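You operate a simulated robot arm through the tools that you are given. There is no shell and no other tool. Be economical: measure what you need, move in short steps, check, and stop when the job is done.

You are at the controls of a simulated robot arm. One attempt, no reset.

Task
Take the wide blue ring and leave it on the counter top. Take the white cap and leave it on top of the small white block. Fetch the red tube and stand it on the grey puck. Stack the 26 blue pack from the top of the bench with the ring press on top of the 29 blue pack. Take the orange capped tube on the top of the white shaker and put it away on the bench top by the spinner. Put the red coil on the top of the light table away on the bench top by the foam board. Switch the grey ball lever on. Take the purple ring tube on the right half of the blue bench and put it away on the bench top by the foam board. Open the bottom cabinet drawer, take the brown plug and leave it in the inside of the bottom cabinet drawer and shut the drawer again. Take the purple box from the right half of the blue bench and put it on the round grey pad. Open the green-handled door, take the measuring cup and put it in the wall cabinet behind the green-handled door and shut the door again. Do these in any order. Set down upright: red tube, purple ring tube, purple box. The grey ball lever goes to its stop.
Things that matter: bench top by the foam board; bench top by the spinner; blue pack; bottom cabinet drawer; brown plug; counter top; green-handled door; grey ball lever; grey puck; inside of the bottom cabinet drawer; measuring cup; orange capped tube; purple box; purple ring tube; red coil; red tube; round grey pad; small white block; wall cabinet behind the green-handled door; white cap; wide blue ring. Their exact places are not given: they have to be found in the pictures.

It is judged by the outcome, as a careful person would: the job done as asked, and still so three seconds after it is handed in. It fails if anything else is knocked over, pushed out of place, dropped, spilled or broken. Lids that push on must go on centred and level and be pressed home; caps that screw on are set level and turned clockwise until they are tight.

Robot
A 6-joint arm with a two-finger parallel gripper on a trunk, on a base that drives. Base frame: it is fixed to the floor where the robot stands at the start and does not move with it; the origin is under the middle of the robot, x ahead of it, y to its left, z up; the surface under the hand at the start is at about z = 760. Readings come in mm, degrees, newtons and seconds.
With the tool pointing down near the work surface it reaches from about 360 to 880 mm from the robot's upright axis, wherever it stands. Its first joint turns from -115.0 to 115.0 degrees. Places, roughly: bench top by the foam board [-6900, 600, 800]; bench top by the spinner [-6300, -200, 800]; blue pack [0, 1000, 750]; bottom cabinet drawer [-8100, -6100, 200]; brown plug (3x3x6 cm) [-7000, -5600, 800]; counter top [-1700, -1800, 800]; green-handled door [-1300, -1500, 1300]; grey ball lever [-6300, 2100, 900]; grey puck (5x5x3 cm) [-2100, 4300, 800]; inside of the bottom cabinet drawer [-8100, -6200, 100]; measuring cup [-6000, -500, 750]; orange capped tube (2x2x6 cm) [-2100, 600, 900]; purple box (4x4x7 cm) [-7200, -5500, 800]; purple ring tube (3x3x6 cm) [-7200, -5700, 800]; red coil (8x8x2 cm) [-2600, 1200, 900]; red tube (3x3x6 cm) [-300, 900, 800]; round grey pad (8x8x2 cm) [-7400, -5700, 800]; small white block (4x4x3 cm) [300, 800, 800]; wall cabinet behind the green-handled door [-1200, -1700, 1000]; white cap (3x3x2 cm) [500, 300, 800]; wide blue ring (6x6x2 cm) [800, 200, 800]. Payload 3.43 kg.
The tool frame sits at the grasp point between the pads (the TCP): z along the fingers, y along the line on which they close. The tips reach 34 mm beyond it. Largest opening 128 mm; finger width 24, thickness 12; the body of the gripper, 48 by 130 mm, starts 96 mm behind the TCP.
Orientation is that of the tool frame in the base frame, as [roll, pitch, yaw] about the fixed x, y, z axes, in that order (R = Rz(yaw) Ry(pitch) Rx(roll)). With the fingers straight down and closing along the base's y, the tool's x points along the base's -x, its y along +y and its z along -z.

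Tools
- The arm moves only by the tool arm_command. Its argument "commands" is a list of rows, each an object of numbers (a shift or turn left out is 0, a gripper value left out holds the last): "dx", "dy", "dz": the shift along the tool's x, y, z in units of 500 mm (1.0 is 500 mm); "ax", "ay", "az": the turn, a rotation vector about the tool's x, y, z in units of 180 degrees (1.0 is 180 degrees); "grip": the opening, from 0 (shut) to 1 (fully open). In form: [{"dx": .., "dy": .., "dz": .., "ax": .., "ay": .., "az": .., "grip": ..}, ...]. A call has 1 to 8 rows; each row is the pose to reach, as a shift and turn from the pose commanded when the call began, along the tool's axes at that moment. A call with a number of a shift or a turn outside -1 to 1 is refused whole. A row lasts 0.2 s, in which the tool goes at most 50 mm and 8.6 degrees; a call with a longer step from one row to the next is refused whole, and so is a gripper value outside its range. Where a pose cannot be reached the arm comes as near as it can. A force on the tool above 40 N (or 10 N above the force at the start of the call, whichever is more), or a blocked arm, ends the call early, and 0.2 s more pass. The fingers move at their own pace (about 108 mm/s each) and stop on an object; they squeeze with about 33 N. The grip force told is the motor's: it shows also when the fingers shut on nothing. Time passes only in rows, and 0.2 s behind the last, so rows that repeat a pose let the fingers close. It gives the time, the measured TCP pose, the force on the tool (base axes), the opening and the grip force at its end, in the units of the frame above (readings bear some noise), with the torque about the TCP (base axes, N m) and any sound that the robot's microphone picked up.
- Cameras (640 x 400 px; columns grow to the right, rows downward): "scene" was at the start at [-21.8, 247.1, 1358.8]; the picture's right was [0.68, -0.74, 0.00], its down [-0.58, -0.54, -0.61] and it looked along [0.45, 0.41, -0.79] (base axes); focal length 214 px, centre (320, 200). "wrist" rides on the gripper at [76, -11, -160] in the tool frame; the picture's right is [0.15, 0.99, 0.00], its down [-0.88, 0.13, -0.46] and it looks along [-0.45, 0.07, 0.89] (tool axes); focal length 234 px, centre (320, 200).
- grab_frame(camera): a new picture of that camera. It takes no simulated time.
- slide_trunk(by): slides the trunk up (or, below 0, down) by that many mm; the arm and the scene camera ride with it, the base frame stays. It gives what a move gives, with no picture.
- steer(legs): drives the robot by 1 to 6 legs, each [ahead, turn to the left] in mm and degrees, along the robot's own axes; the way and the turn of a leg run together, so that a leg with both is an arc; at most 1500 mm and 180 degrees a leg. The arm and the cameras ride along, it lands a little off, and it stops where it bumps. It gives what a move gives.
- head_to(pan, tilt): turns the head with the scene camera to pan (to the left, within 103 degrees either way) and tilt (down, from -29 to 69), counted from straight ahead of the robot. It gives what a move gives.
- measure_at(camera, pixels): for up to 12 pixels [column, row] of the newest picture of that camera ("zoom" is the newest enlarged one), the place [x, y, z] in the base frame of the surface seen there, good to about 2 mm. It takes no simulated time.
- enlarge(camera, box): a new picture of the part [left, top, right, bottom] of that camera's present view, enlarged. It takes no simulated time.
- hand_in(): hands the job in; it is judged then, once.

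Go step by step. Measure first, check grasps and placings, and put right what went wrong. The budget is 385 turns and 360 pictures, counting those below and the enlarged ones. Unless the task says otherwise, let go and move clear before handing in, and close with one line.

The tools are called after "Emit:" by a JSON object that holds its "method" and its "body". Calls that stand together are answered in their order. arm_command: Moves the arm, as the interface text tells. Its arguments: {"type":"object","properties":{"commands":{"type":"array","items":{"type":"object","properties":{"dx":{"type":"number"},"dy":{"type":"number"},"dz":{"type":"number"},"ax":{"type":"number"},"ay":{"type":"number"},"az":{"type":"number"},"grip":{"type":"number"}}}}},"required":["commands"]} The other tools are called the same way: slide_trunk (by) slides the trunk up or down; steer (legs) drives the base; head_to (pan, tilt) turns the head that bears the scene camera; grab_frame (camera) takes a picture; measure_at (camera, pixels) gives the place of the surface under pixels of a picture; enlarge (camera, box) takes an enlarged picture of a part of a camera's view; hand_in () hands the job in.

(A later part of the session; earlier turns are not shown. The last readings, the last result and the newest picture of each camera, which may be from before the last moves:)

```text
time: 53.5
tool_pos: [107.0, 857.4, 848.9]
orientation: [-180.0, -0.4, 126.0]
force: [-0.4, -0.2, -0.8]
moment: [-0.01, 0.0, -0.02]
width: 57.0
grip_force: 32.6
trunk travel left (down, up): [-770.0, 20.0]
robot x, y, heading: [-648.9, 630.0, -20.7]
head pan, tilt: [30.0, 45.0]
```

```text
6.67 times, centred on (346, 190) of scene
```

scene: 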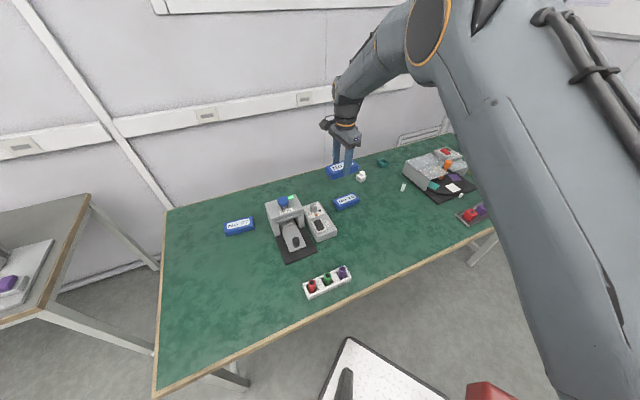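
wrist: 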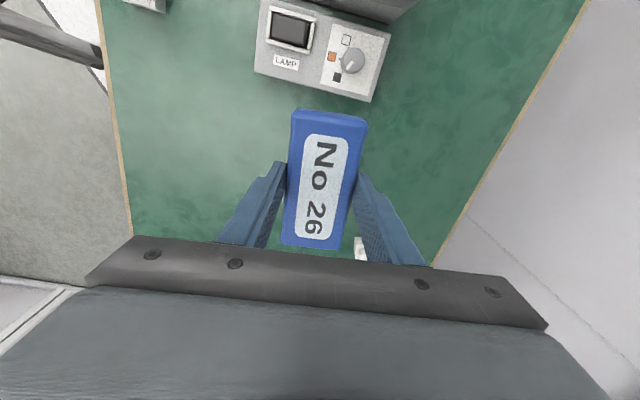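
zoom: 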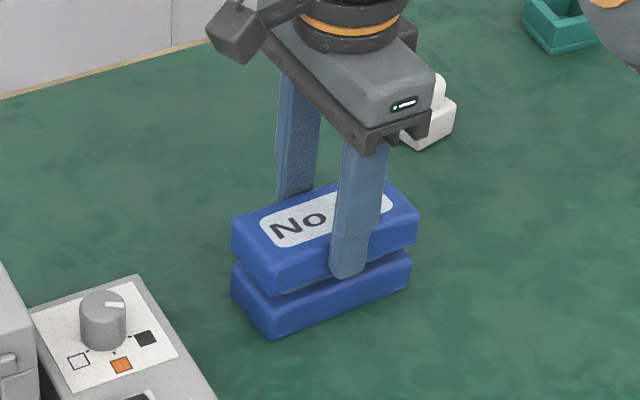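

Aligned. Lowering to contact, releasing and rising.

Emit:
{"method": "arm_command", "body": {"commands": [{"dz": 0.02}, {"dz": 0.034}, {"dz": 0.037}, {"dz": 0.037, "grip": 0.6}, {"dz": 0.037, "grip": 0.6}, {"dz": -0.05, "grip": 0.6}, {"dz": -0.14}, {"dz": -0.23}]}}

Emit:
{"method": "grab_frame", "body": {"camera": "wrist"}}

Emit:
{"method": "enlarge", "body": {"camera": "scene", "box": [306, 160, 386, 220]}}

```text
time: 55.2
tool_pos: [107.4, 860.2, 963.4]
orientation: [-179.9, -0.3, 126.0]
force: [0.0, 0.2, -0.2]
moment: [-0.01, 0.08, -0.02]
width: 76.9
grip_force: 0.0
trunk travel left (down, up): [-770.0, 20.0]
robot x, y, heading: [-650.6, 630.2, -20.9]
head pan, tilt: [30.0, 45.0]
```

```text
322 pictures are left
```

wrist: 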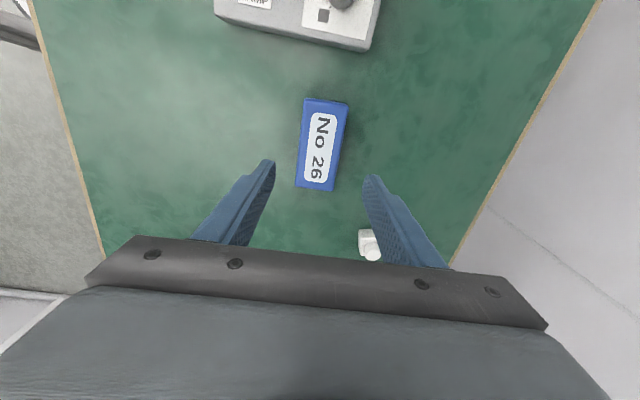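

```text
6.67 times, centred on (346, 190) of scene
```

zoom: 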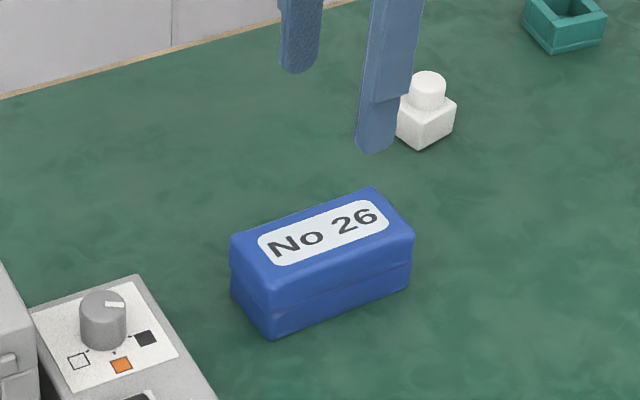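

Packs are stacked neatly. Now the red tube in its rack: a close look.

Emit:
{"method": "enlarge", "body": {"camera": "scene", "box": [288, 252, 368, 308]}}

Emit:
{"method": "measure_at", "body": {"camera": "zoom", "pixels": [[200, 238], [205, 260], [190, 215], [180, 310], [260, 280], [325, 190], [460, 130], [480, 190], [120, 250]]}}

```text
7.14 times, centred on (328, 280) of scene
```

zoom: 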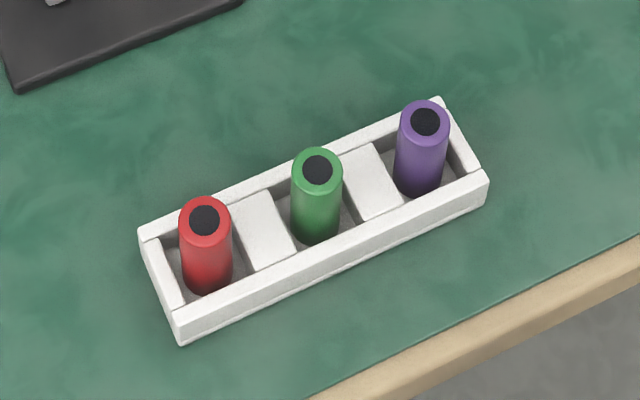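

```text
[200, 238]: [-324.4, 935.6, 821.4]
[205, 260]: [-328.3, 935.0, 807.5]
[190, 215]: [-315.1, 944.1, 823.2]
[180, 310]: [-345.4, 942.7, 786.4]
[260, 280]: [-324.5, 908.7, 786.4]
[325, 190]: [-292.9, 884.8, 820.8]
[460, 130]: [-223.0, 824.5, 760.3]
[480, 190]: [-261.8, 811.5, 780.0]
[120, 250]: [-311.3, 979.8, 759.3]
```

Tube top centre is around (-316,936), z 822, rack walls up to 786. Moving over there.

Emit:
{"method": "arm_command", "body": {"commands": [{"dx": 0.068, "dy": -0.066, "dz": -0.03, "az": 0.013}, {"dx": 0.136, "dy": -0.132, "dz": -0.06, "az": 0.013}, {"dx": 0.204, "dy": -0.198, "dz": -0.06, "az": 0.013}, {"dx": 0.272, "dy": -0.264, "dz": -0.06, "az": 0.013}, {"dx": 0.34, "dy": -0.33, "dz": -0.06, "az": 0.013}, {"dx": 0.408, "dy": -0.396, "dz": -0.06, "az": 0.013, "grip": 0.5}, {"dx": 0.476, "dy": -0.462, "dz": -0.06, "az": 0.013}, {"dx": 0.54, "dy": -0.525, "dz": -0.02, "az": 0.013}]}}

Emit:
{"method": "enlarge", "body": {"camera": "wrist", "box": [220, 60, 440, 200]}}

```text
time: 57.0
tool_pos: [-261.7, 922.3, 978.0]
orientation: [180.0, -0.2, 123.7]
force: [0.2, -0.3, 0.5]
moment: [0.05, 0.06, -0.02]
width: 63.9
grip_force: 0.0
trunk travel left (down, up): [-770.0, 20.0]
robot x, y, heading: [-651.2, 628.7, -20.7]
head pan, tilt: [30.0, 45.0]
```

```text
2.86 times, centred on (330, 130) of wrist
```

zoom: 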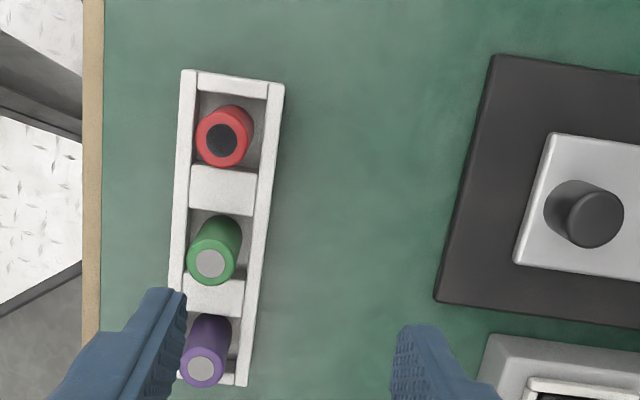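

Emit:
{"method": "measure_at", "body": {"camera": "zoom", "pixels": [[222, 140], [205, 125], [238, 155], [222, 162], [205, 150], [210, 262], [235, 75], [185, 150], [267, 150]]}}

```text
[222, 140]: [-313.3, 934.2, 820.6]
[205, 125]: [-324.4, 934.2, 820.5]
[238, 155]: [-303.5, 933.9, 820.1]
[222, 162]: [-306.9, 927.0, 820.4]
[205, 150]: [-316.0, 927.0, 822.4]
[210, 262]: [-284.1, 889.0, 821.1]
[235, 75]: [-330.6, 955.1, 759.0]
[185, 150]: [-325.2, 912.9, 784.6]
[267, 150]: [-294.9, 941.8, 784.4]
```

Red tube centre (-313.5,934). Going over it, down to tips at 791, and closing.

Emit:
{"method": "arm_command", "body": {"commands": [{"dx": 0.04, "dy": -0.038, "dz": 0.03}, {"dx": 0.077, "dy": -0.073, "dz": 0.08}, {"dx": 0.077, "dy": -0.073, "dz": 0.17}, {"dx": 0.077, "dy": -0.073, "dz": 0.25}, {"dx": 0.077, "dy": -0.073, "dz": 0.306}, {"dx": 0.077, "dy": -0.073, "dz": 0.306, "grip": 0.5}]}}

Emit:
{"method": "enlarge", "body": {"camera": "wrist", "box": [220, 100, 420, 225]}}

```text
time: 58.5
tool_pos: [-315.5, 937.0, 823.4]
orientation: [-179.9, -0.3, 123.6]
force: [0.3, -0.2, -0.4]
moment: [0.01, 0.01, -0.01]
width: 64.1
grip_force: 0.1
trunk travel left (down, up): [-770.0, 20.0]
robot x, y, heading: [-652.0, 629.4, -20.6]
head pan, tilt: [30.0, 45.0]
```

```text
3.20 times, centred on (320, 162) of wrist
```

zoom: 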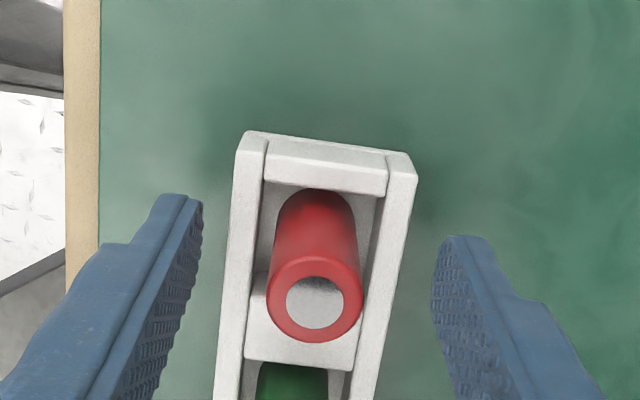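

Centred. Closing and lifting the tube out of the rack.

Emit:
{"method": "arm_command", "body": {"commands": [{"grip": 0}, {"grip": 0}, {"grip": 0}, {"dz": -0.05, "grip": 0}, {"dz": -0.12}, {"dz": -0.2}, {"dz": -0.28}]}}

Emit:
{"method": "grab_frame", "body": {"camera": "wrist"}}

Emit:
{"method": "enlarge", "body": {"camera": "scene", "box": [270, 200, 370, 310]}}

```text
time: 60.0
tool_pos: [-312.5, 936.1, 965.2]
orientation: [-180.0, -0.3, 123.7]
force: [-1.2, 0.8, -0.4]
moment: [-0.05, 0.03, -0.01]
width: 22.4
grip_force: 33.2
trunk travel left (down, up): [-770.0, 20.0]
robot x, y, heading: [-651.4, 626.8, -20.7]
head pan, tilt: [30.0, 45.0]
```

```text
317 pictures are left
```

wrist: 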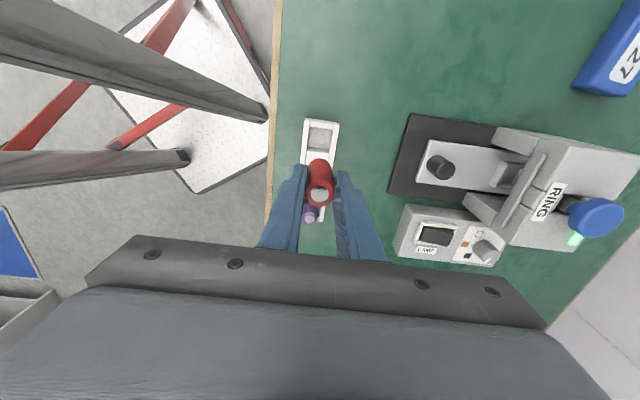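

```text
3.64 times, centred on (320, 255) of scene
```

zoom: 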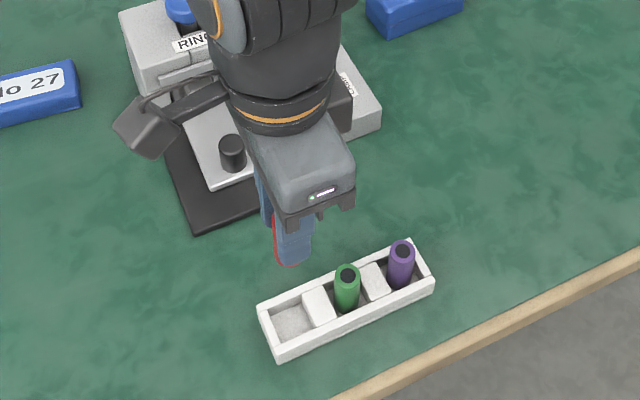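

Tube is held. Backing off and turning toward the puck's region, then looking at the way.

Emit:
{"method": "steer", "body": {"legs": [[-150, 0], [0, 125]]}}

Emit:
{"method": "head_to", "body": {"pan": 0, "tilt": 20}}

Emit:
{"method": "grab_frame", "body": {"camera": "scene"}}

```text
time: 66.7
tool_pos: [-1235.8, 775.3, 966.0]
orientation: [-180.0, -0.3, -110.6]
force: [-0.3, 0.3, -0.5]
moment: [0.02, -0.03, -0.01]
width: 22.8
grip_force: 32.6
trunk travel left (down, up): [-770.0, 20.0]
robot x, y, heading: [-792.9, 678.6, 104.8]
head pan, tilt: [30.0, 45.0]
```

```text
time: 67.6
tool_pos: [-1236.2, 775.7, 965.8]
orientation: [-179.9, -0.2, -110.6]
force: [0.5, -0.5, -1.5]
moment: [0.03, 0.02, 0.02]
width: 23.1
grip_force: 32.8
trunk travel left (down, up): [-770.0, 20.0]
robot x, y, heading: [-793.7, 683.2, 104.8]
head pan, tilt: [0.0, 20.0]
```

```text
315 pictures are left
```

scene: 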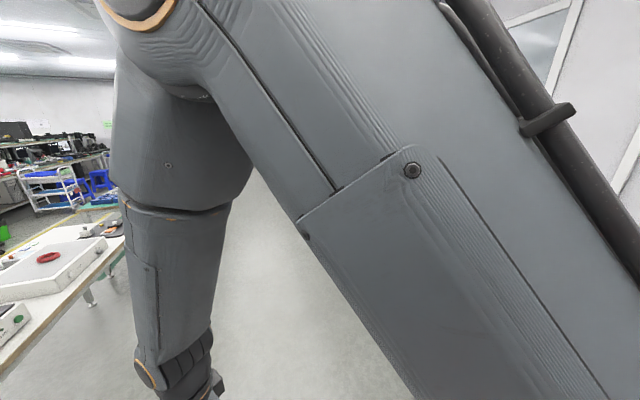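

The arm blocks the front; looking at both sides.

Emit:
{"method": "head_to", "body": {"pan": 45, "tilt": 20}}

Emit:
{"method": "grab_frame", "body": {"camera": "scene"}}

Emit:
{"method": "head_to", "body": {"pan": -50, "tilt": 30}}

Emit:
{"method": "grab_frame", "body": {"camera": "scene"}}

```text
time: 68.7
tool_pos: [-1235.1, 775.2, 965.8]
orientation: [-179.9, -0.4, -110.6]
force: [-0.6, 0.4, -1.1]
moment: [-0.03, 0.02, -0.02]
width: 23.0
grip_force: 32.5
trunk travel left (down, up): [-770.0, 20.0]
robot x, y, heading: [-791.2, 677.6, 105.0]
head pan, tilt: [45.0, 20.0]
```

```text
314 pictures are left
```

scene: 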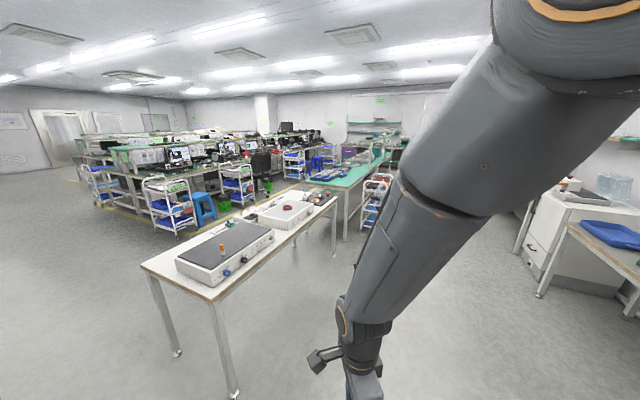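

```text
time: 70.4
tool_pos: [-1236.7, 774.5, 965.8]
orientation: [-179.9, -0.3, -110.6]
force: [0.3, 0.5, -0.3]
moment: [0.0, -0.01, 0.0]
width: 22.9
grip_force: 33.1
trunk travel left (down, up): [-770.0, 20.0]
robot x, y, heading: [-788.6, 680.5, 104.9]
head pan, tilt: [-50.0, 30.0]
```

```text
313 pictures are left
```

scene: 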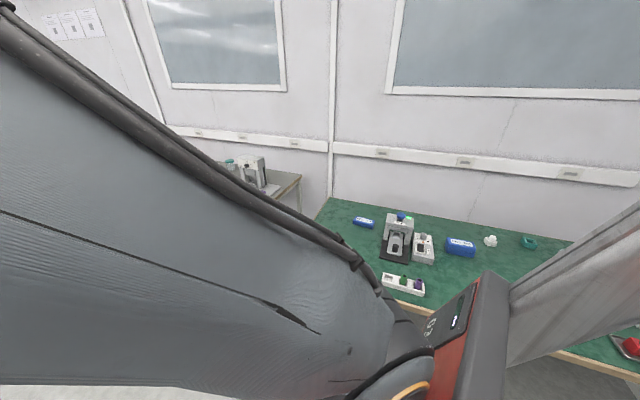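

The corridor runs along heading ~123.5°, with wall benches on the right and the middle table on the left. I'll line up, move ahead 1400 and look again.

Emit:
{"method": "steer", "body": {"legs": [[0, 18.6], [1400, 0]]}}

Emit:
{"method": "head_to", "body": {"pan": -25, "tilt": 25}}

Emit:
{"method": "grab_frame", "body": {"camera": "scene"}}

Emit:
{"method": "head_to", "body": {"pan": 25, "tilt": 20}}

Emit:
{"method": "grab_frame", "body": {"camera": "scene"}}

```text
time: 78.4
tool_pos: [-1988.2, 1827.1, 966.2]
orientation: [-180.0, -0.3, -94.5]
force: [-0.6, -0.4, -0.8]
moment: [0.01, 0.0, -0.01]
width: 22.6
grip_force: 32.9
trunk travel left (down, up): [-770.0, 20.0]
robot x, y, heading: [-1534.6, 1858.3, 120.9]
head pan, tilt: [-50.0, 30.0]
```

```text
time: 79.3
tool_pos: [-1989.9, 1826.7, 966.4]
orientation: [-179.9, -0.4, -94.5]
force: [0.1, -0.5, -1.6]
moment: [0.0, 0.0, -0.01]
width: 22.9
grip_force: 33.7
trunk travel left (down, up): [-770.0, 20.0]
robot x, y, heading: [-1536.0, 1859.1, 121.1]
head pan, tilt: [-25.0, 25.0]
```

```text
312 pictures are left
```

scene: 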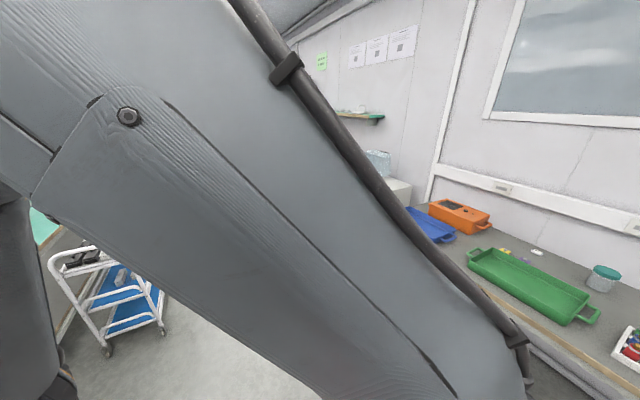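

```text
time: 80.5
tool_pos: [-1989.8, 1826.0, 966.5]
orientation: [-179.9, -0.4, -94.5]
force: [-0.6, 0.3, 0.4]
moment: [0.01, -0.01, 0.02]
width: 22.7
grip_force: 33.4
trunk travel left (down, up): [-770.0, 20.0]
robot x, y, heading: [-1534.1, 1862.0, 121.0]
head pan, tilt: [25.0, 20.0]
```

```text
311 pictures are left
```

scene: 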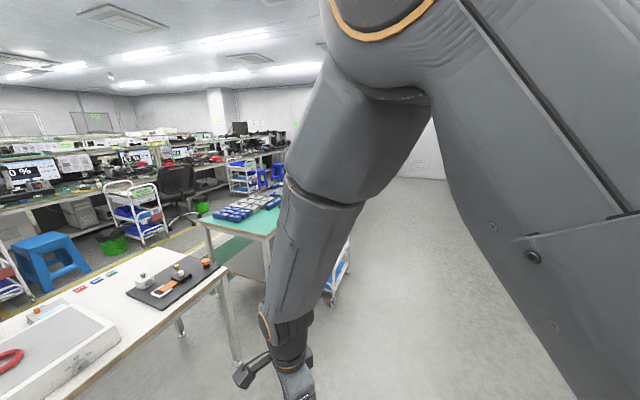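

I'll measure the trolley ahead-left and the bench edge to be sure of the clearance.

Emit:
{"method": "head_to", "body": {"pan": -25, "tilt": 40}}

Emit:
{"method": "grab_frame", "body": {"camera": "scene"}}

Emit:
{"method": "measure_at", "body": {"camera": "scene", "pixels": [[100, 235], [165, 255], [120, 175], [570, 330], [480, 220], [400, 160], [80, 215], [150, 195]]}}

```text
time: 81.7
tool_pos: [-1991.0, 1825.8, 966.3]
orientation: [-180.0, -0.3, -94.5]
force: [-0.4, 0.5, -0.5]
moment: [0.0, 0.0, -0.01]
width: 22.8
grip_force: 32.8
trunk travel left (down, up): [-770.0, 20.0]
robot x, y, heading: [-1538.7, 1858.5, 121.1]
head pan, tilt: [-25.0, 40.0]
```

```text
310 pictures are left
```

scene: 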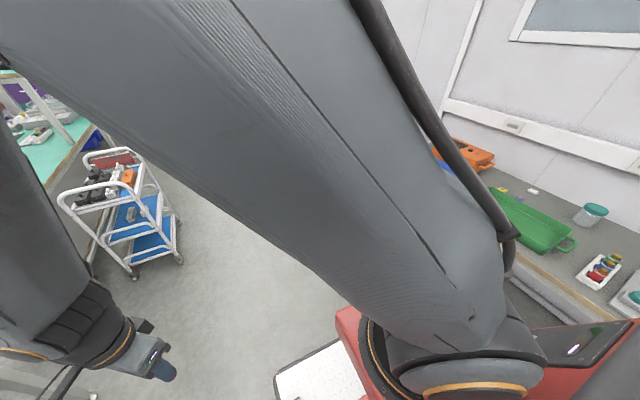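

```text
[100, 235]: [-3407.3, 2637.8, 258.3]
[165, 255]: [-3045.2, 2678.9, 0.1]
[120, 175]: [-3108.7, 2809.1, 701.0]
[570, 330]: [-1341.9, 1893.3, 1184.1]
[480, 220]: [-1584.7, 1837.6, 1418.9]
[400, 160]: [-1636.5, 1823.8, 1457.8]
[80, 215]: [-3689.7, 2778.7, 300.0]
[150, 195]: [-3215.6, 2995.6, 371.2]
```

The trolley is far off the path. Driving on along the corridor.

Emit:
{"method": "steer", "body": {"legs": [[0, 2.5], [1400, 0], [500, 0]]}}

Emit:
{"method": "head_to", "body": {"pan": -50, "tilt": 35}}

Emit:
{"method": "grab_frame", "body": {"camera": "scene"}}

```text
time: 91.6
tool_pos: [-3058.8, 3364.2, 965.9]
orientation: [-179.9, -0.3, -90.6]
force: [-0.1, 0.4, -0.1]
moment: [0.03, -0.02, 0.01]
width: 22.8
grip_force: 33.0
trunk travel left (down, up): [-770.0, 20.0]
robot x, y, heading: [-2610.3, 3429.8, 125.0]
head pan, tilt: [-25.0, 40.0]
```

```text
time: 92.5
tool_pos: [-3058.1, 3365.4, 965.0]
orientation: [-180.0, -0.4, -90.6]
force: [0.1, 0.0, -1.0]
moment: [0.0, -0.02, 0.03]
width: 22.8
grip_force: 33.0
trunk travel left (down, up): [-770.0, 20.0]
robot x, y, heading: [-2607.3, 3428.6, 125.0]
head pan, tilt: [-50.0, 35.0]
```

```text
309 pictures are left
```

scene: 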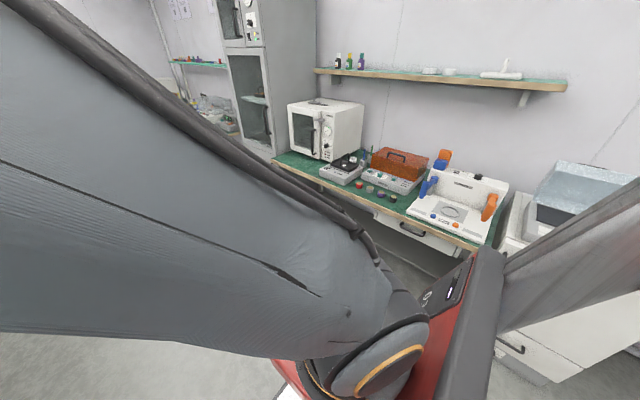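

Emit:
{"method": "enlarge", "body": {"camera": "scene", "box": [310, 140, 510, 265]}}

Emit:
{"method": "measure_at", "body": {"camera": "scene", "pixels": [[369, 189], [380, 194], [392, 198], [364, 175], [480, 240], [290, 165], [340, 185], [400, 170], [455, 215], [440, 235]]}}

```text
3.20 times, centred on (410, 202) of scene
```

zoom: 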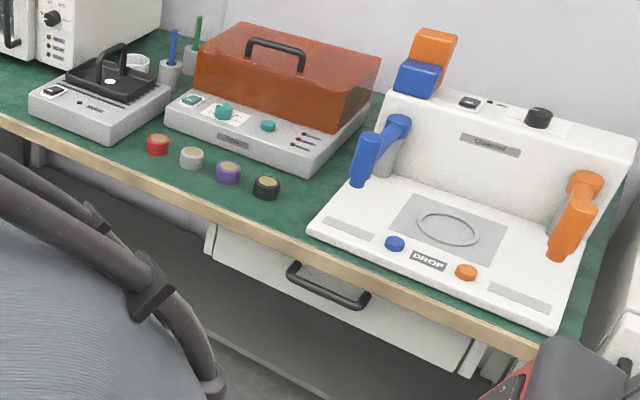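

```text
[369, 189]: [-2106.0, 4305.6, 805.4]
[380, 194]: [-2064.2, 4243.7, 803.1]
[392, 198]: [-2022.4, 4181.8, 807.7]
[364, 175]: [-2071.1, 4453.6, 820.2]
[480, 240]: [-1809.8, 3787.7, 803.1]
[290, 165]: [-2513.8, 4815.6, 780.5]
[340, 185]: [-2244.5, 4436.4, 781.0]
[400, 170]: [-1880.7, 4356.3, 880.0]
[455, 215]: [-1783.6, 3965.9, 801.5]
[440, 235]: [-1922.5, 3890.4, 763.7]
```

The grey puck (zoom (191,157)) is at about (-2106,4305,806); bench front edge at n≈550. I'll drive to (-2458,3950) and turn so the arm faces it.

Emit:
{"method": "steer", "body": {"legs": [[0, -51], [540, 0], [0, -92]]}}

Emit:
{"method": "grab_frame", "body": {"camera": "wrist"}}

Emit:
{"method": "head_to", "body": {"pan": 75, "tilt": 50}}

Emit:
{"method": "grab_frame", "body": {"camera": "scene"}}

```text
time: 101.9
tool_pos: [-2114.7, 4255.1, 964.5]
orientation: [-179.9, -0.3, 123.3]
force: [-0.4, 0.7, -1.8]
moment: [0.02, -0.03, 0.02]
width: 22.6
grip_force: 32.8
trunk travel left (down, up): [-770.0, 20.0]
robot x, y, heading: [-2451.3, 3948.0, -21.0]
head pan, tilt: [-50.0, 35.0]
```

```text
307 pictures are left
```

wrist: 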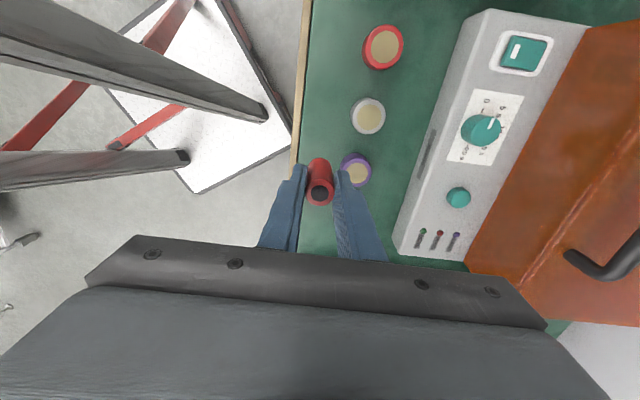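

```text
time: 104.0
tool_pos: [-2114.7, 4254.7, 965.4]
orientation: [-179.9, -0.3, 123.5]
force: [-0.2, 1.0, -0.4]
moment: [-0.01, 0.02, 0.01]
width: 22.9
grip_force: 33.4
trunk travel left (down, up): [-770.0, 20.0]
robot x, y, heading: [-2452.9, 3947.7, -21.0]
head pan, tilt: [75.0, 50.0]
```

```text
306 pictures are left
```

scene: 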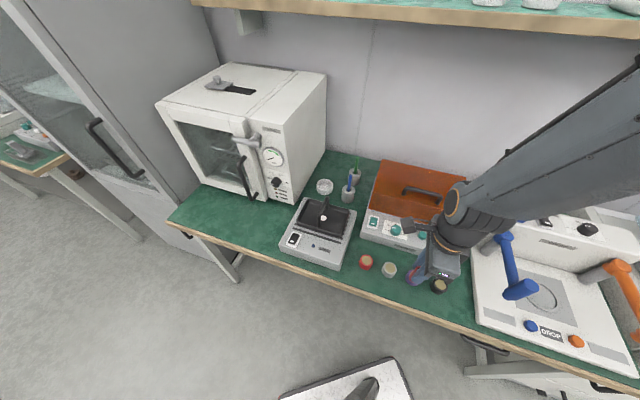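

Very close. Measuring the grey puck (368,115) and the held tube's bottom.

Emit:
{"method": "enlarge", "body": {"camera": "wrist", "box": [318, 80, 418, 142]}}

Emit:
{"method": "measure_at", "body": {"camera": "zoom", "pixels": [[320, 230], [320, 180], [320, 290], [250, 230], [400, 230], [230, 190], [500, 300]]}}

Emit:
{"method": "enlarge", "body": {"camera": "scene", "box": [345, 225, 445, 295]}}

```text
6.40 times, centred on (368, 111) of wrist
```

zoom: 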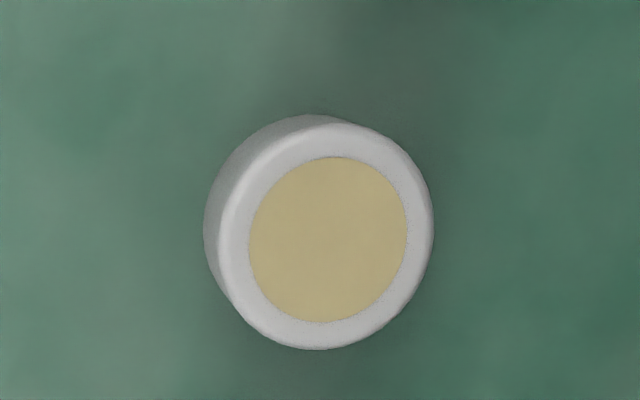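

```text
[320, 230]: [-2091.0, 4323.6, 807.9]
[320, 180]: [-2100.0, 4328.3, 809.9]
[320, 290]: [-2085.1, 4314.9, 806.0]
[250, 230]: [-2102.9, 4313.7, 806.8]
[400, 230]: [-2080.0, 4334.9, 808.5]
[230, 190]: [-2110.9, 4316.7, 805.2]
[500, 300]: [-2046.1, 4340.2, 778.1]
```

```text
5.71 times, centred on (395, 260) of scene
```

zoom: 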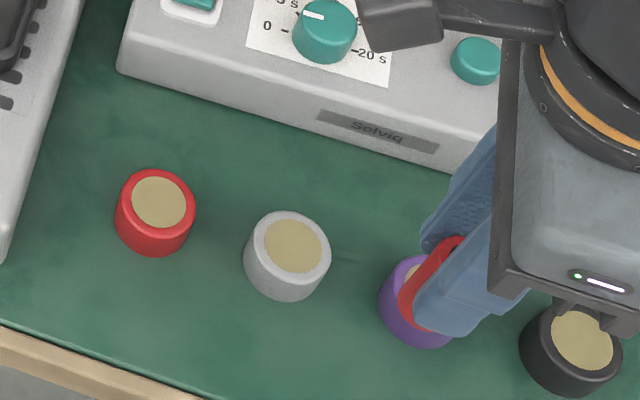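

Emit:
{"method": "measure_at", "body": {"camera": "zoom", "pixels": [[293, 245], [265, 245], [322, 245], [293, 222], [293, 268]]}}

Emit:
{"method": "enlarge", "body": {"camera": "wrist", "box": [280, 140, 360, 210]}}

```text
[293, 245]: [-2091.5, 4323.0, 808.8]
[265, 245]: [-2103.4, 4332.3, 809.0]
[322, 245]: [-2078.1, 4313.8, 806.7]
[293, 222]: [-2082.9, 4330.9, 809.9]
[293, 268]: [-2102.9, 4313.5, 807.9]
```

```text
5.71 times, centred on (320, 175) of wrist
```

zoom: 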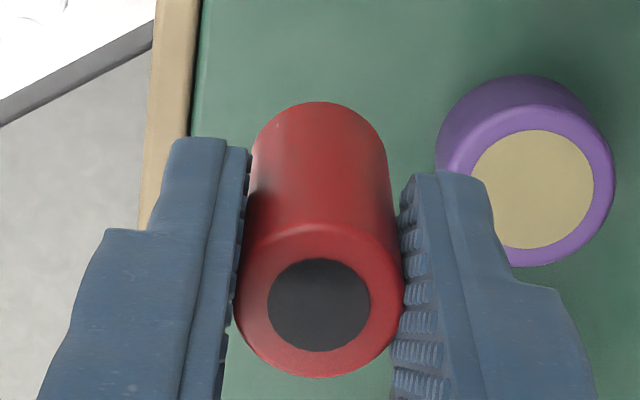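

Puck centre (-2090,4323,808). Moving over it and down to ~5 mm above expected contact.

Emit:
{"method": "arm_command", "body": {"commands": [{"dx": 0.045, "dy": 0.058, "dz": 0.0}, {"dx": 0.091, "dy": 0.116, "dz": 0.02}, {"dx": 0.091, "dy": 0.116, "dz": 0.1}, {"dx": 0.091, "dy": 0.116, "dz": 0.174}, {"dx": 0.091, "dy": 0.116, "dz": 0.174}]}}

Emit:
{"method": "enlarge", "body": {"camera": "scene", "box": [345, 225, 445, 295]}}

Emit:
{"method": "enlarge", "body": {"camera": "wrist", "box": [280, 130, 360, 210]}}

```text
time: 105.2
tool_pos: [-2094.0, 4322.3, 877.1]
orientation: [-179.8, -0.3, 123.5]
force: [-0.2, -0.1, -0.5]
moment: [0.02, 0.0, 0.01]
width: 22.7
grip_force: 32.7
trunk travel left (down, up): [-770.0, 20.0]
robot x, y, heading: [-2449.0, 3945.5, -21.1]
head pan, tilt: [75.0, 50.0]
```

```text
5.71 times, centred on (395, 260) of scene
```

zoom: 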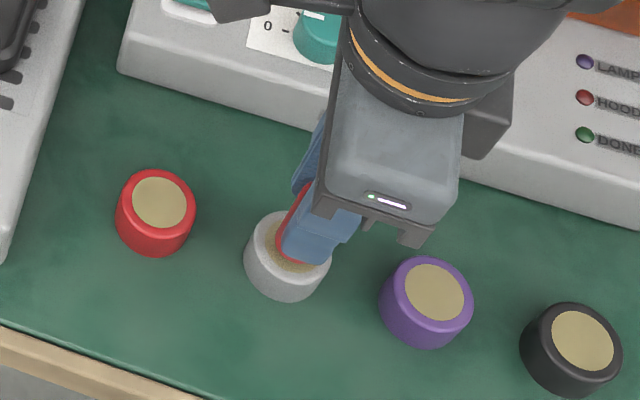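

```text
5.00 times, centred on (320, 170) of wrist
```

zoom: 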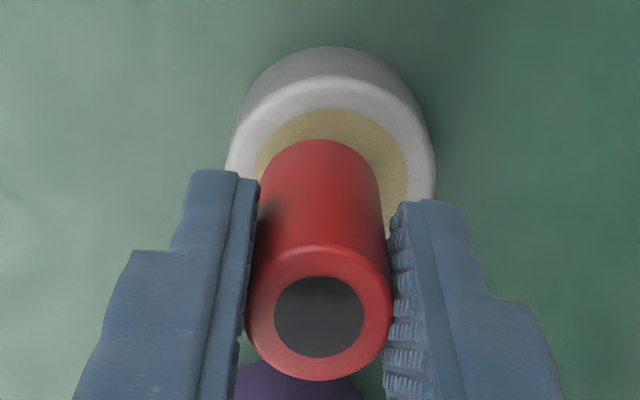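

Slight correction (+3 mm, +2 mm) and slow descent until contact.

Emit:
{"method": "arm_command", "body": {"commands": [{"dx": 0.005, "dy": 0.005}, {"dx": 0.005, "dy": 0.005, "dz": 0.004}, {"dx": 0.005, "dy": 0.005, "dz": 0.008}, {"dx": 0.005, "dy": 0.005, "dz": 0.01}, {"dx": 0.005, "dy": 0.005, "dz": 0.012}]}}

Emit:
{"method": "enlarge", "body": {"camera": "scene", "box": [365, 235, 425, 285]}}

```text
time: 106.4
tool_pos: [-2090.9, 4328.2, 872.8]
orientation: [-179.8, -0.2, 123.4]
force: [-0.1, -0.8, -0.7]
moment: [0.02, 0.02, 0.0]
width: 22.9
grip_force: 33.2
trunk travel left (down, up): [-770.0, 20.0]
robot x, y, heading: [-2454.0, 3954.5, -21.3]
head pan, tilt: [75.0, 50.0]
```

```text
8.00 times, centred on (395, 260) of scene
```

zoom: 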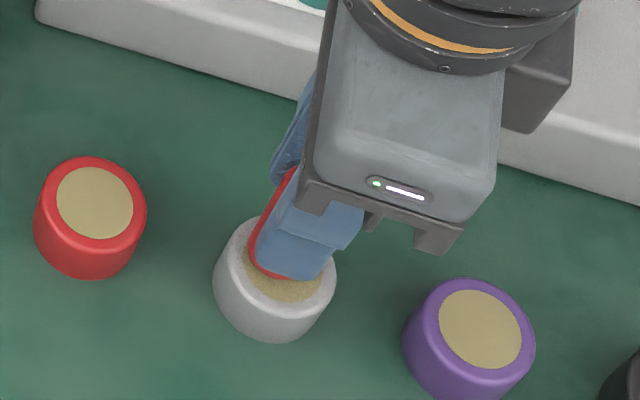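

No contact yet; descending further in small steps.

Emit:
{"method": "arm_command", "body": {"commands": [{"dz": 0.004}, {"dz": 0.008}, {"dz": 0.008}]}}

Emit:
{"method": "enlarge", "body": {"camera": "wrist", "box": [280, 130, 360, 210]}}

```text
time: 107.2
tool_pos: [-2090.7, 4328.2, 869.1]
orientation: [-179.9, -0.3, 123.3]
force: [1.3, -0.5, -0.8]
moment: [0.01, 0.01, -0.01]
width: 22.8
grip_force: 32.5
trunk travel left (down, up): [-770.0, 20.0]
robot x, y, heading: [-2452.7, 3947.3, -21.3]
head pan, tilt: [75.0, 50.0]
```

```text
5.00 times, centred on (320, 170) of wrist
```

zoom: 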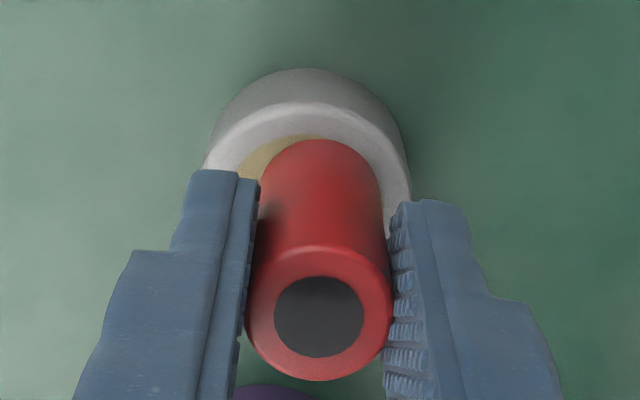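

Now it is ~2.5 mm off the other way (puck 205–410 vs. tube centre 320). Correcting, then lowering slowly.

Emit:
{"method": "arm_command", "body": {"commands": [{"dx": -0.004, "dy": -0.005}, {"dx": -0.004, "dy": -0.005}, {"dx": -0.004, "dy": -0.005}]}}

Emit:
{"method": "enlarge", "body": {"camera": "wrist", "box": [280, 130, 360, 210]}}

```text
time: 108.0
tool_pos: [-2093.8, 4326.4, 868.3]
orientation: [-179.9, -0.3, 123.4]
force: [0.9, 0.6, -0.3]
moment: [0.0, -0.01, 0.02]
width: 22.7
grip_force: 33.5
trunk travel left (down, up): [-770.0, 20.0]
robot x, y, heading: [-2456.3, 3952.5, -20.8]
head pan, tilt: [75.0, 50.0]
```

```text
5.00 times, centred on (320, 170) of wrist
```

zoom: 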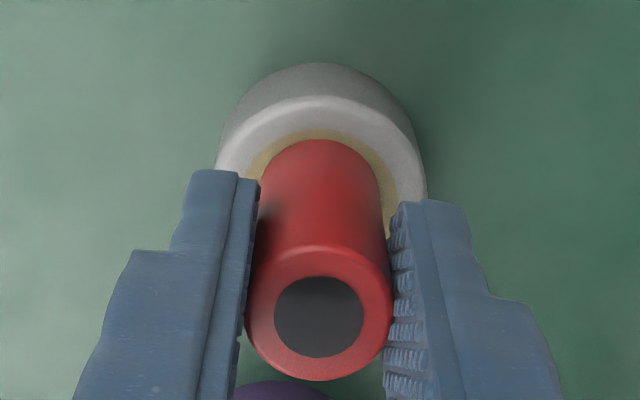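

Centred now (puck 217–427, tube 320). Lowering to contact.

Emit:
{"method": "arm_command", "body": {"commands": [{"dz": 0.002}, {"dz": 0.004}, {"dz": 0.004}]}}

Emit:
{"method": "arm_command", "body": {"commands": [{"dz": 0.003}, {"dz": 0.003}]}}

```text
time: 108.8
tool_pos: [-2093.1, 4324.9, 866.7]
orientation: [-179.9, -0.3, 123.5]
force: [-2.4, 0.0, 12.6]
moment: [-0.04, 0.13, -0.03]
width: 22.7
grip_force: 33.0
trunk travel left (down, up): [-770.0, 20.0]
robot x, y, heading: [-2453.6, 3949.1, -21.1]
head pan, tilt: [75.0, 50.0]
```

```text
time: 109.4
tool_pos: [-2092.7, 4324.9, 866.7]
orientation: [180.0, -0.2, 123.4]
force: [-3.4, -0.3, 20.8]
moment: [-0.11, 0.12, 0.01]
width: 23.2
grip_force: 32.6
trunk travel left (down, up): [-770.0, 20.0]
robot x, y, heading: [-2456.0, 3946.2, -20.9]
head pan, tilt: [75.0, 50.0]
```

Contact made. Easing 1 mm, releasing and rising.

Emit:
{"method": "arm_command", "body": {"commands": [{"dz": -0.002}, {"dz": -0.003, "grip": 0.3}, {"dz": -0.003, "grip": 0.45}, {"dz": -0.003, "grip": 0.45}, {"dz": -0.08}, {"dz": -0.17}, {"dz": -0.25}]}}

Emit:
{"method": "enlarge", "body": {"camera": "wrist", "box": [240, 80, 400, 200]}}

Emit:
{"method": "enlarge", "body": {"camera": "scene", "box": [345, 225, 445, 295]}}

```text
time: 111.0
tool_pos: [-2091.2, 4324.8, 987.6]
orientation: [-179.9, -0.3, 123.4]
force: [1.1, 1.6, -0.3]
moment: [-0.02, 0.03, -0.05]
width: 57.7
grip_force: 0.0
trunk travel left (down, up): [-770.0, 20.0]
robot x, y, heading: [-2453.6, 3950.1, -21.2]
head pan, tilt: [75.0, 50.0]
```

```text
3.33 times, centred on (320, 140) of wrist
```

zoom: 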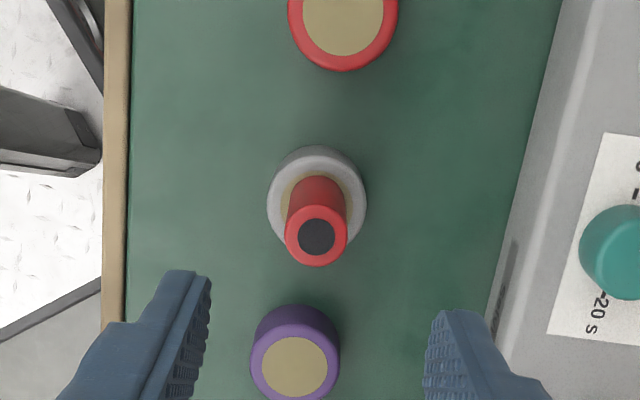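

```text
5.71 times, centred on (395, 260) of scene
```

zoom: 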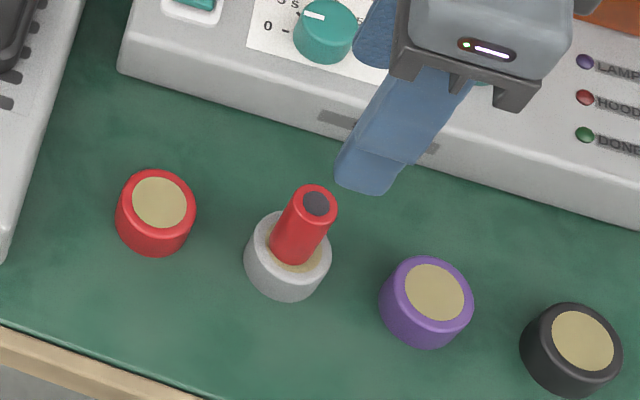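

The red tube stands on the grey puck. Next the red coil: I'll retract the arm off the bench, then drive back along the corridor to the light table.

Emit:
{"method": "arm_command", "body": {"commands": [{"dx": -0.016, "dy": -0.07, "dz": -0.03}, {"dx": -0.033, "dy": -0.145, "dz": -0.06}, {"dx": -0.05, "dy": -0.22, "dz": -0.08}, {"dx": -0.066, "dy": -0.29, "dz": -0.1}]}}

Emit:
{"method": "steer", "body": {"legs": [[0, -58.5], [1250, 0], [1140, 0]]}}

Emit:
{"method": "head_to", "body": {"pan": -60, "tilt": 35}}

Emit:
{"method": "grab_frame", "body": {"camera": "scene"}}

```text
time: 112.0
tool_pos: [-2193.7, 4216.6, 1040.9]
orientation: [-179.9, -0.3, 123.4]
force: [1.4, -0.3, 0.2]
moment: [-0.04, 0.02, 0.0]
width: 57.2
grip_force: 0.1
trunk travel left (down, up): [-770.0, 20.0]
robot x, y, heading: [-2453.6, 3950.1, -21.0]
head pan, tilt: [75.0, 50.0]
```

```text
time: 126.1
tool_pos: [-1705.8, 1541.9, 1039.3]
orientation: [-179.9, -0.4, 63.5]
force: [0.4, 0.1, 1.3]
moment: [-0.05, 0.02, 0.02]
width: 57.5
grip_force: 0.1
trunk travel left (down, up): [-770.0, 20.0]
robot x, y, heading: [-2066.7, 1631.5, -80.4]
head pan, tilt: [75.0, 50.0]
```

```text
time: 128.3
tool_pos: [-1704.8, 1542.9, 1040.1]
orientation: [-179.9, -0.3, 63.5]
force: [0.7, -0.1, 0.1]
moment: [0.01, 0.01, -0.02]
width: 57.5
grip_force: 0.1
trunk travel left (down, up): [-770.0, 20.0]
robot x, y, heading: [-2065.3, 1631.7, -80.8]
head pan, tilt: [-60.0, 35.0]
```

```text
295 pictures are left
```

scene: 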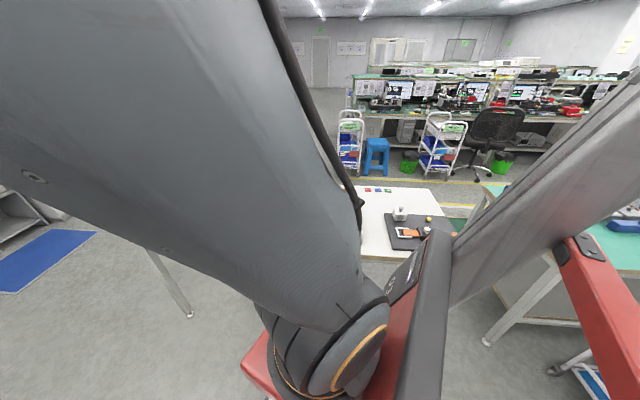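

Emit:
{"method": "measure_at", "body": {"camera": "scene", "pixels": [[370, 256], [372, 190], [430, 190], [400, 240], [190, 312], [490, 340], [380, 205]]}}

Emit:
{"method": "steer", "body": {"legs": [[0, -127]]}}

Emit:
{"method": "head_to", "body": {"pan": 65, "tilt": 45}}

Emit:
{"method": "grab_frame", "body": {"camera": "scene"}}

Emit:
{"method": "grab_frame", "body": {"camera": "wrist"}}

```text
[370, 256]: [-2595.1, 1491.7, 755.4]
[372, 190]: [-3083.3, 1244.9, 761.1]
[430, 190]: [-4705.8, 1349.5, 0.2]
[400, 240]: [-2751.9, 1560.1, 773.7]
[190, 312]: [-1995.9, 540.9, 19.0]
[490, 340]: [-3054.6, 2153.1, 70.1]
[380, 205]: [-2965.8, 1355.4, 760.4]
```

```text
time: 133.9
tool_pos: [-2356.2, 1397.0, 1040.0]
orientation: [-180.0, -0.2, -63.2]
force: [0.7, 0.0, -0.1]
moment: [-0.04, -0.02, -0.02]
width: 57.5
grip_force: 0.1
trunk travel left (down, up): [-770.0, 20.0]
robot x, y, heading: [-2070.4, 1634.0, 152.3]
head pan, tilt: [-60.0, 35.0]
```

```text
time: 136.0
tool_pos: [-2355.3, 1396.5, 1039.6]
orientation: [-180.0, -0.3, -63.2]
force: [-0.2, 0.4, -0.6]
moment: [-0.01, -0.02, -0.01]
width: 57.6
grip_force: 0.0
trunk travel left (down, up): [-770.0, 20.0]
robot x, y, heading: [-2068.0, 1634.5, 152.2]
head pan, tilt: [65.0, 45.0]
```

```text
294 pictures are left
```

scene: 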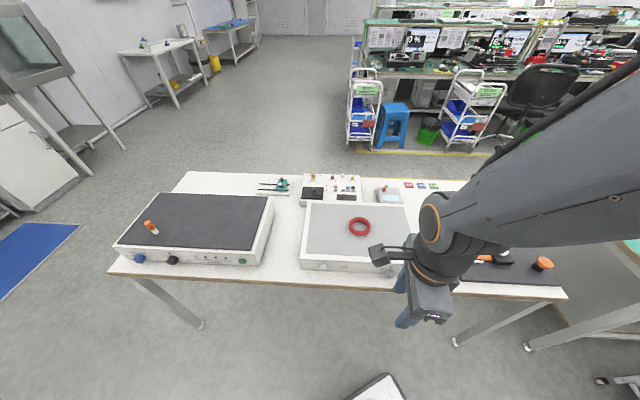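

```text
293 pictures are left
```

wrist: 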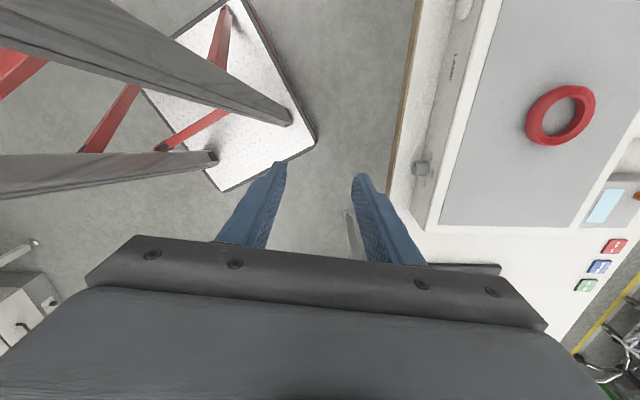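

The red coil is a flat ring on the light table at wrist (560,115); measuring it.

Emit:
{"method": "enlarge", "body": {"camera": "wrist", "box": [500, 65, 620, 165]}}

Emit:
{"method": "measure_at", "body": {"camera": "wrist", "pixels": [[532, 112], [560, 140], [588, 105], [565, 90], [562, 117], [530, 60], [440, 215], [600, 60]]}}

Emit:
{"method": "enlarge", "body": {"camera": "scene", "box": [330, 205, 394, 245]}}

Emit:
{"method": "measure_at", "body": {"camera": "scene", "pixels": [[349, 226], [370, 227], [359, 219], [360, 234], [360, 227], [340, 240]]}}

```text
4.00 times, centred on (560, 115) of wrist
```

zoom: 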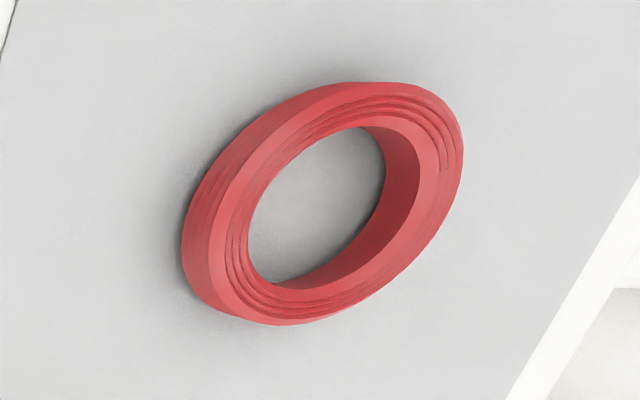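

```text
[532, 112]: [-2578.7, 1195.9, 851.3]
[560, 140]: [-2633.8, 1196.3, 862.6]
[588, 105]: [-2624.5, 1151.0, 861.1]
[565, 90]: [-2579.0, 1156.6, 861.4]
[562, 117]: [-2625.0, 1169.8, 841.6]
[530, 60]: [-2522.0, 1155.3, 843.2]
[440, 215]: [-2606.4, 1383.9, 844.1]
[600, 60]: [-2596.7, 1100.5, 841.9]
```

```text
10.00 times, centred on (362, 225) of scene
```

zoom: 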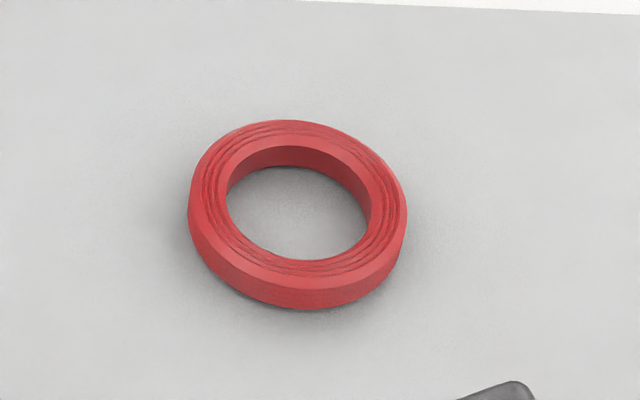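

```text
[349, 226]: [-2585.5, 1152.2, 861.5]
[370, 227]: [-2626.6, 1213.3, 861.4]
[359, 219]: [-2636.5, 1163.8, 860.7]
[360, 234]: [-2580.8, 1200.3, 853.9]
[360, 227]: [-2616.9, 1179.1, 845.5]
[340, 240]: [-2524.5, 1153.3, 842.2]
```

Coil centre ≈ (-2606,1179), z 842–862, outer ~76 mm. Going above with the gripper wide open.

Emit:
{"method": "arm_command", "body": {"commands": [{"dx": 0.02, "dy": 0.08, "grip": 1}, {"dx": 0.041, "dy": 0.161, "dz": 0.03}, {"dx": 0.061, "dy": 0.242, "dz": 0.06}, {"dx": 0.082, "dy": 0.322, "dz": 0.1}, {"dx": 0.102, "dy": 0.403, "dz": 0.13}, {"dx": 0.122, "dy": 0.483, "dz": 0.16}, {"dx": 0.143, "dy": 0.564, "dz": 0.19}, {"dx": 0.163, "dy": 0.644, "dz": 0.22}]}}

Emit:
{"method": "grab_frame", "body": {"camera": "wrist"}}

```text
time: 137.8
tool_pos: [-2606.5, 1178.5, 927.4]
orientation: [-179.9, -0.2, -63.1]
force: [0.2, 0.2, 0.5]
moment: [-0.02, 0.02, -0.01]
width: 128.1
grip_force: 0.0
trunk travel left (down, up): [-770.0, 20.0]
robot x, y, heading: [-2068.2, 1634.3, 152.0]
head pan, tilt: [65.0, 45.0]
```

```text
290 pictures are left
```

wrist: 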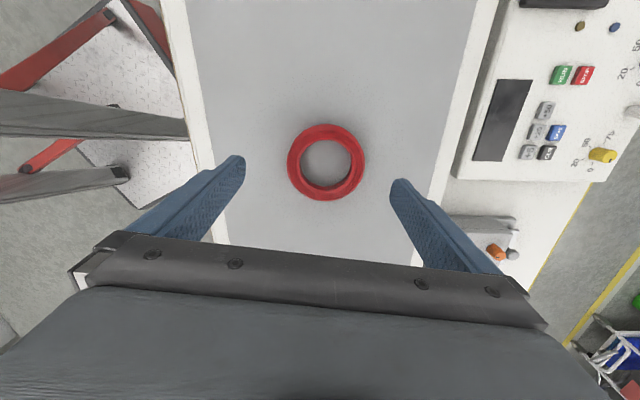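

Emit:
{"method": "measure_at", "body": {"camera": "wrist", "pixels": [[293, 165], [359, 158], [325, 129], [328, 193]]}}

```text
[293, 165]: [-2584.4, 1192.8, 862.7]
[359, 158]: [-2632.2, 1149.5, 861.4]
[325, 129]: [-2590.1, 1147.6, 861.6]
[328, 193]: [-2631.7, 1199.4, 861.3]
```

Ring centre refined to (-2609.5,1172.5). Descending to tips just above the plate and closing.

Emit:
{"method": "arm_command", "body": {"commands": [{"dx": 0.008, "dy": 0.011, "dz": 0.05}, {"dx": 0.008, "dy": 0.011, "dz": 0.097}, {"dx": 0.008, "dy": 0.011, "dz": 0.097, "grip": 0.3}, {"dx": 0.008, "dy": 0.011, "dz": 0.097, "grip": 0.3}, {"dx": 0.008, "dy": 0.011, "dz": 0.097, "grip": 0.3}, {"dx": 0.008, "dy": 0.011, "dz": 0.097, "grip": 0.3}]}}

Emit:
{"method": "grab_frame", "body": {"camera": "wrist"}}

```text
time: 139.2
tool_pos: [-2609.8, 1172.4, 881.8]
orientation: [-179.8, -0.2, -63.2]
force: [-0.9, 0.5, 0.7]
moment: [0.01, -0.02, 0.03]
width: 77.7
grip_force: 33.1
trunk travel left (down, up): [-770.0, 20.0]
robot x, y, heading: [-2065.8, 1634.1, 152.5]
head pan, tilt: [65.0, 45.0]
```

```text
289 pictures are left
```

wrist: 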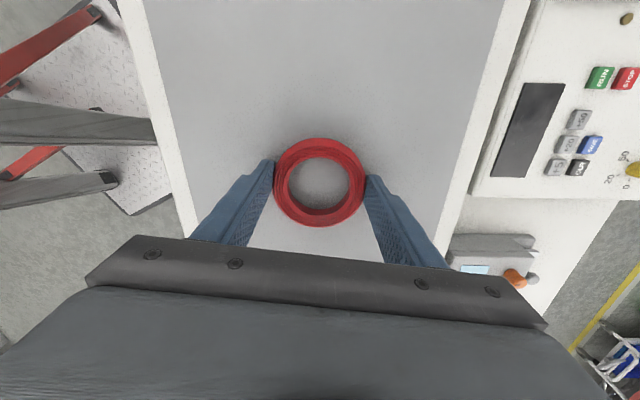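

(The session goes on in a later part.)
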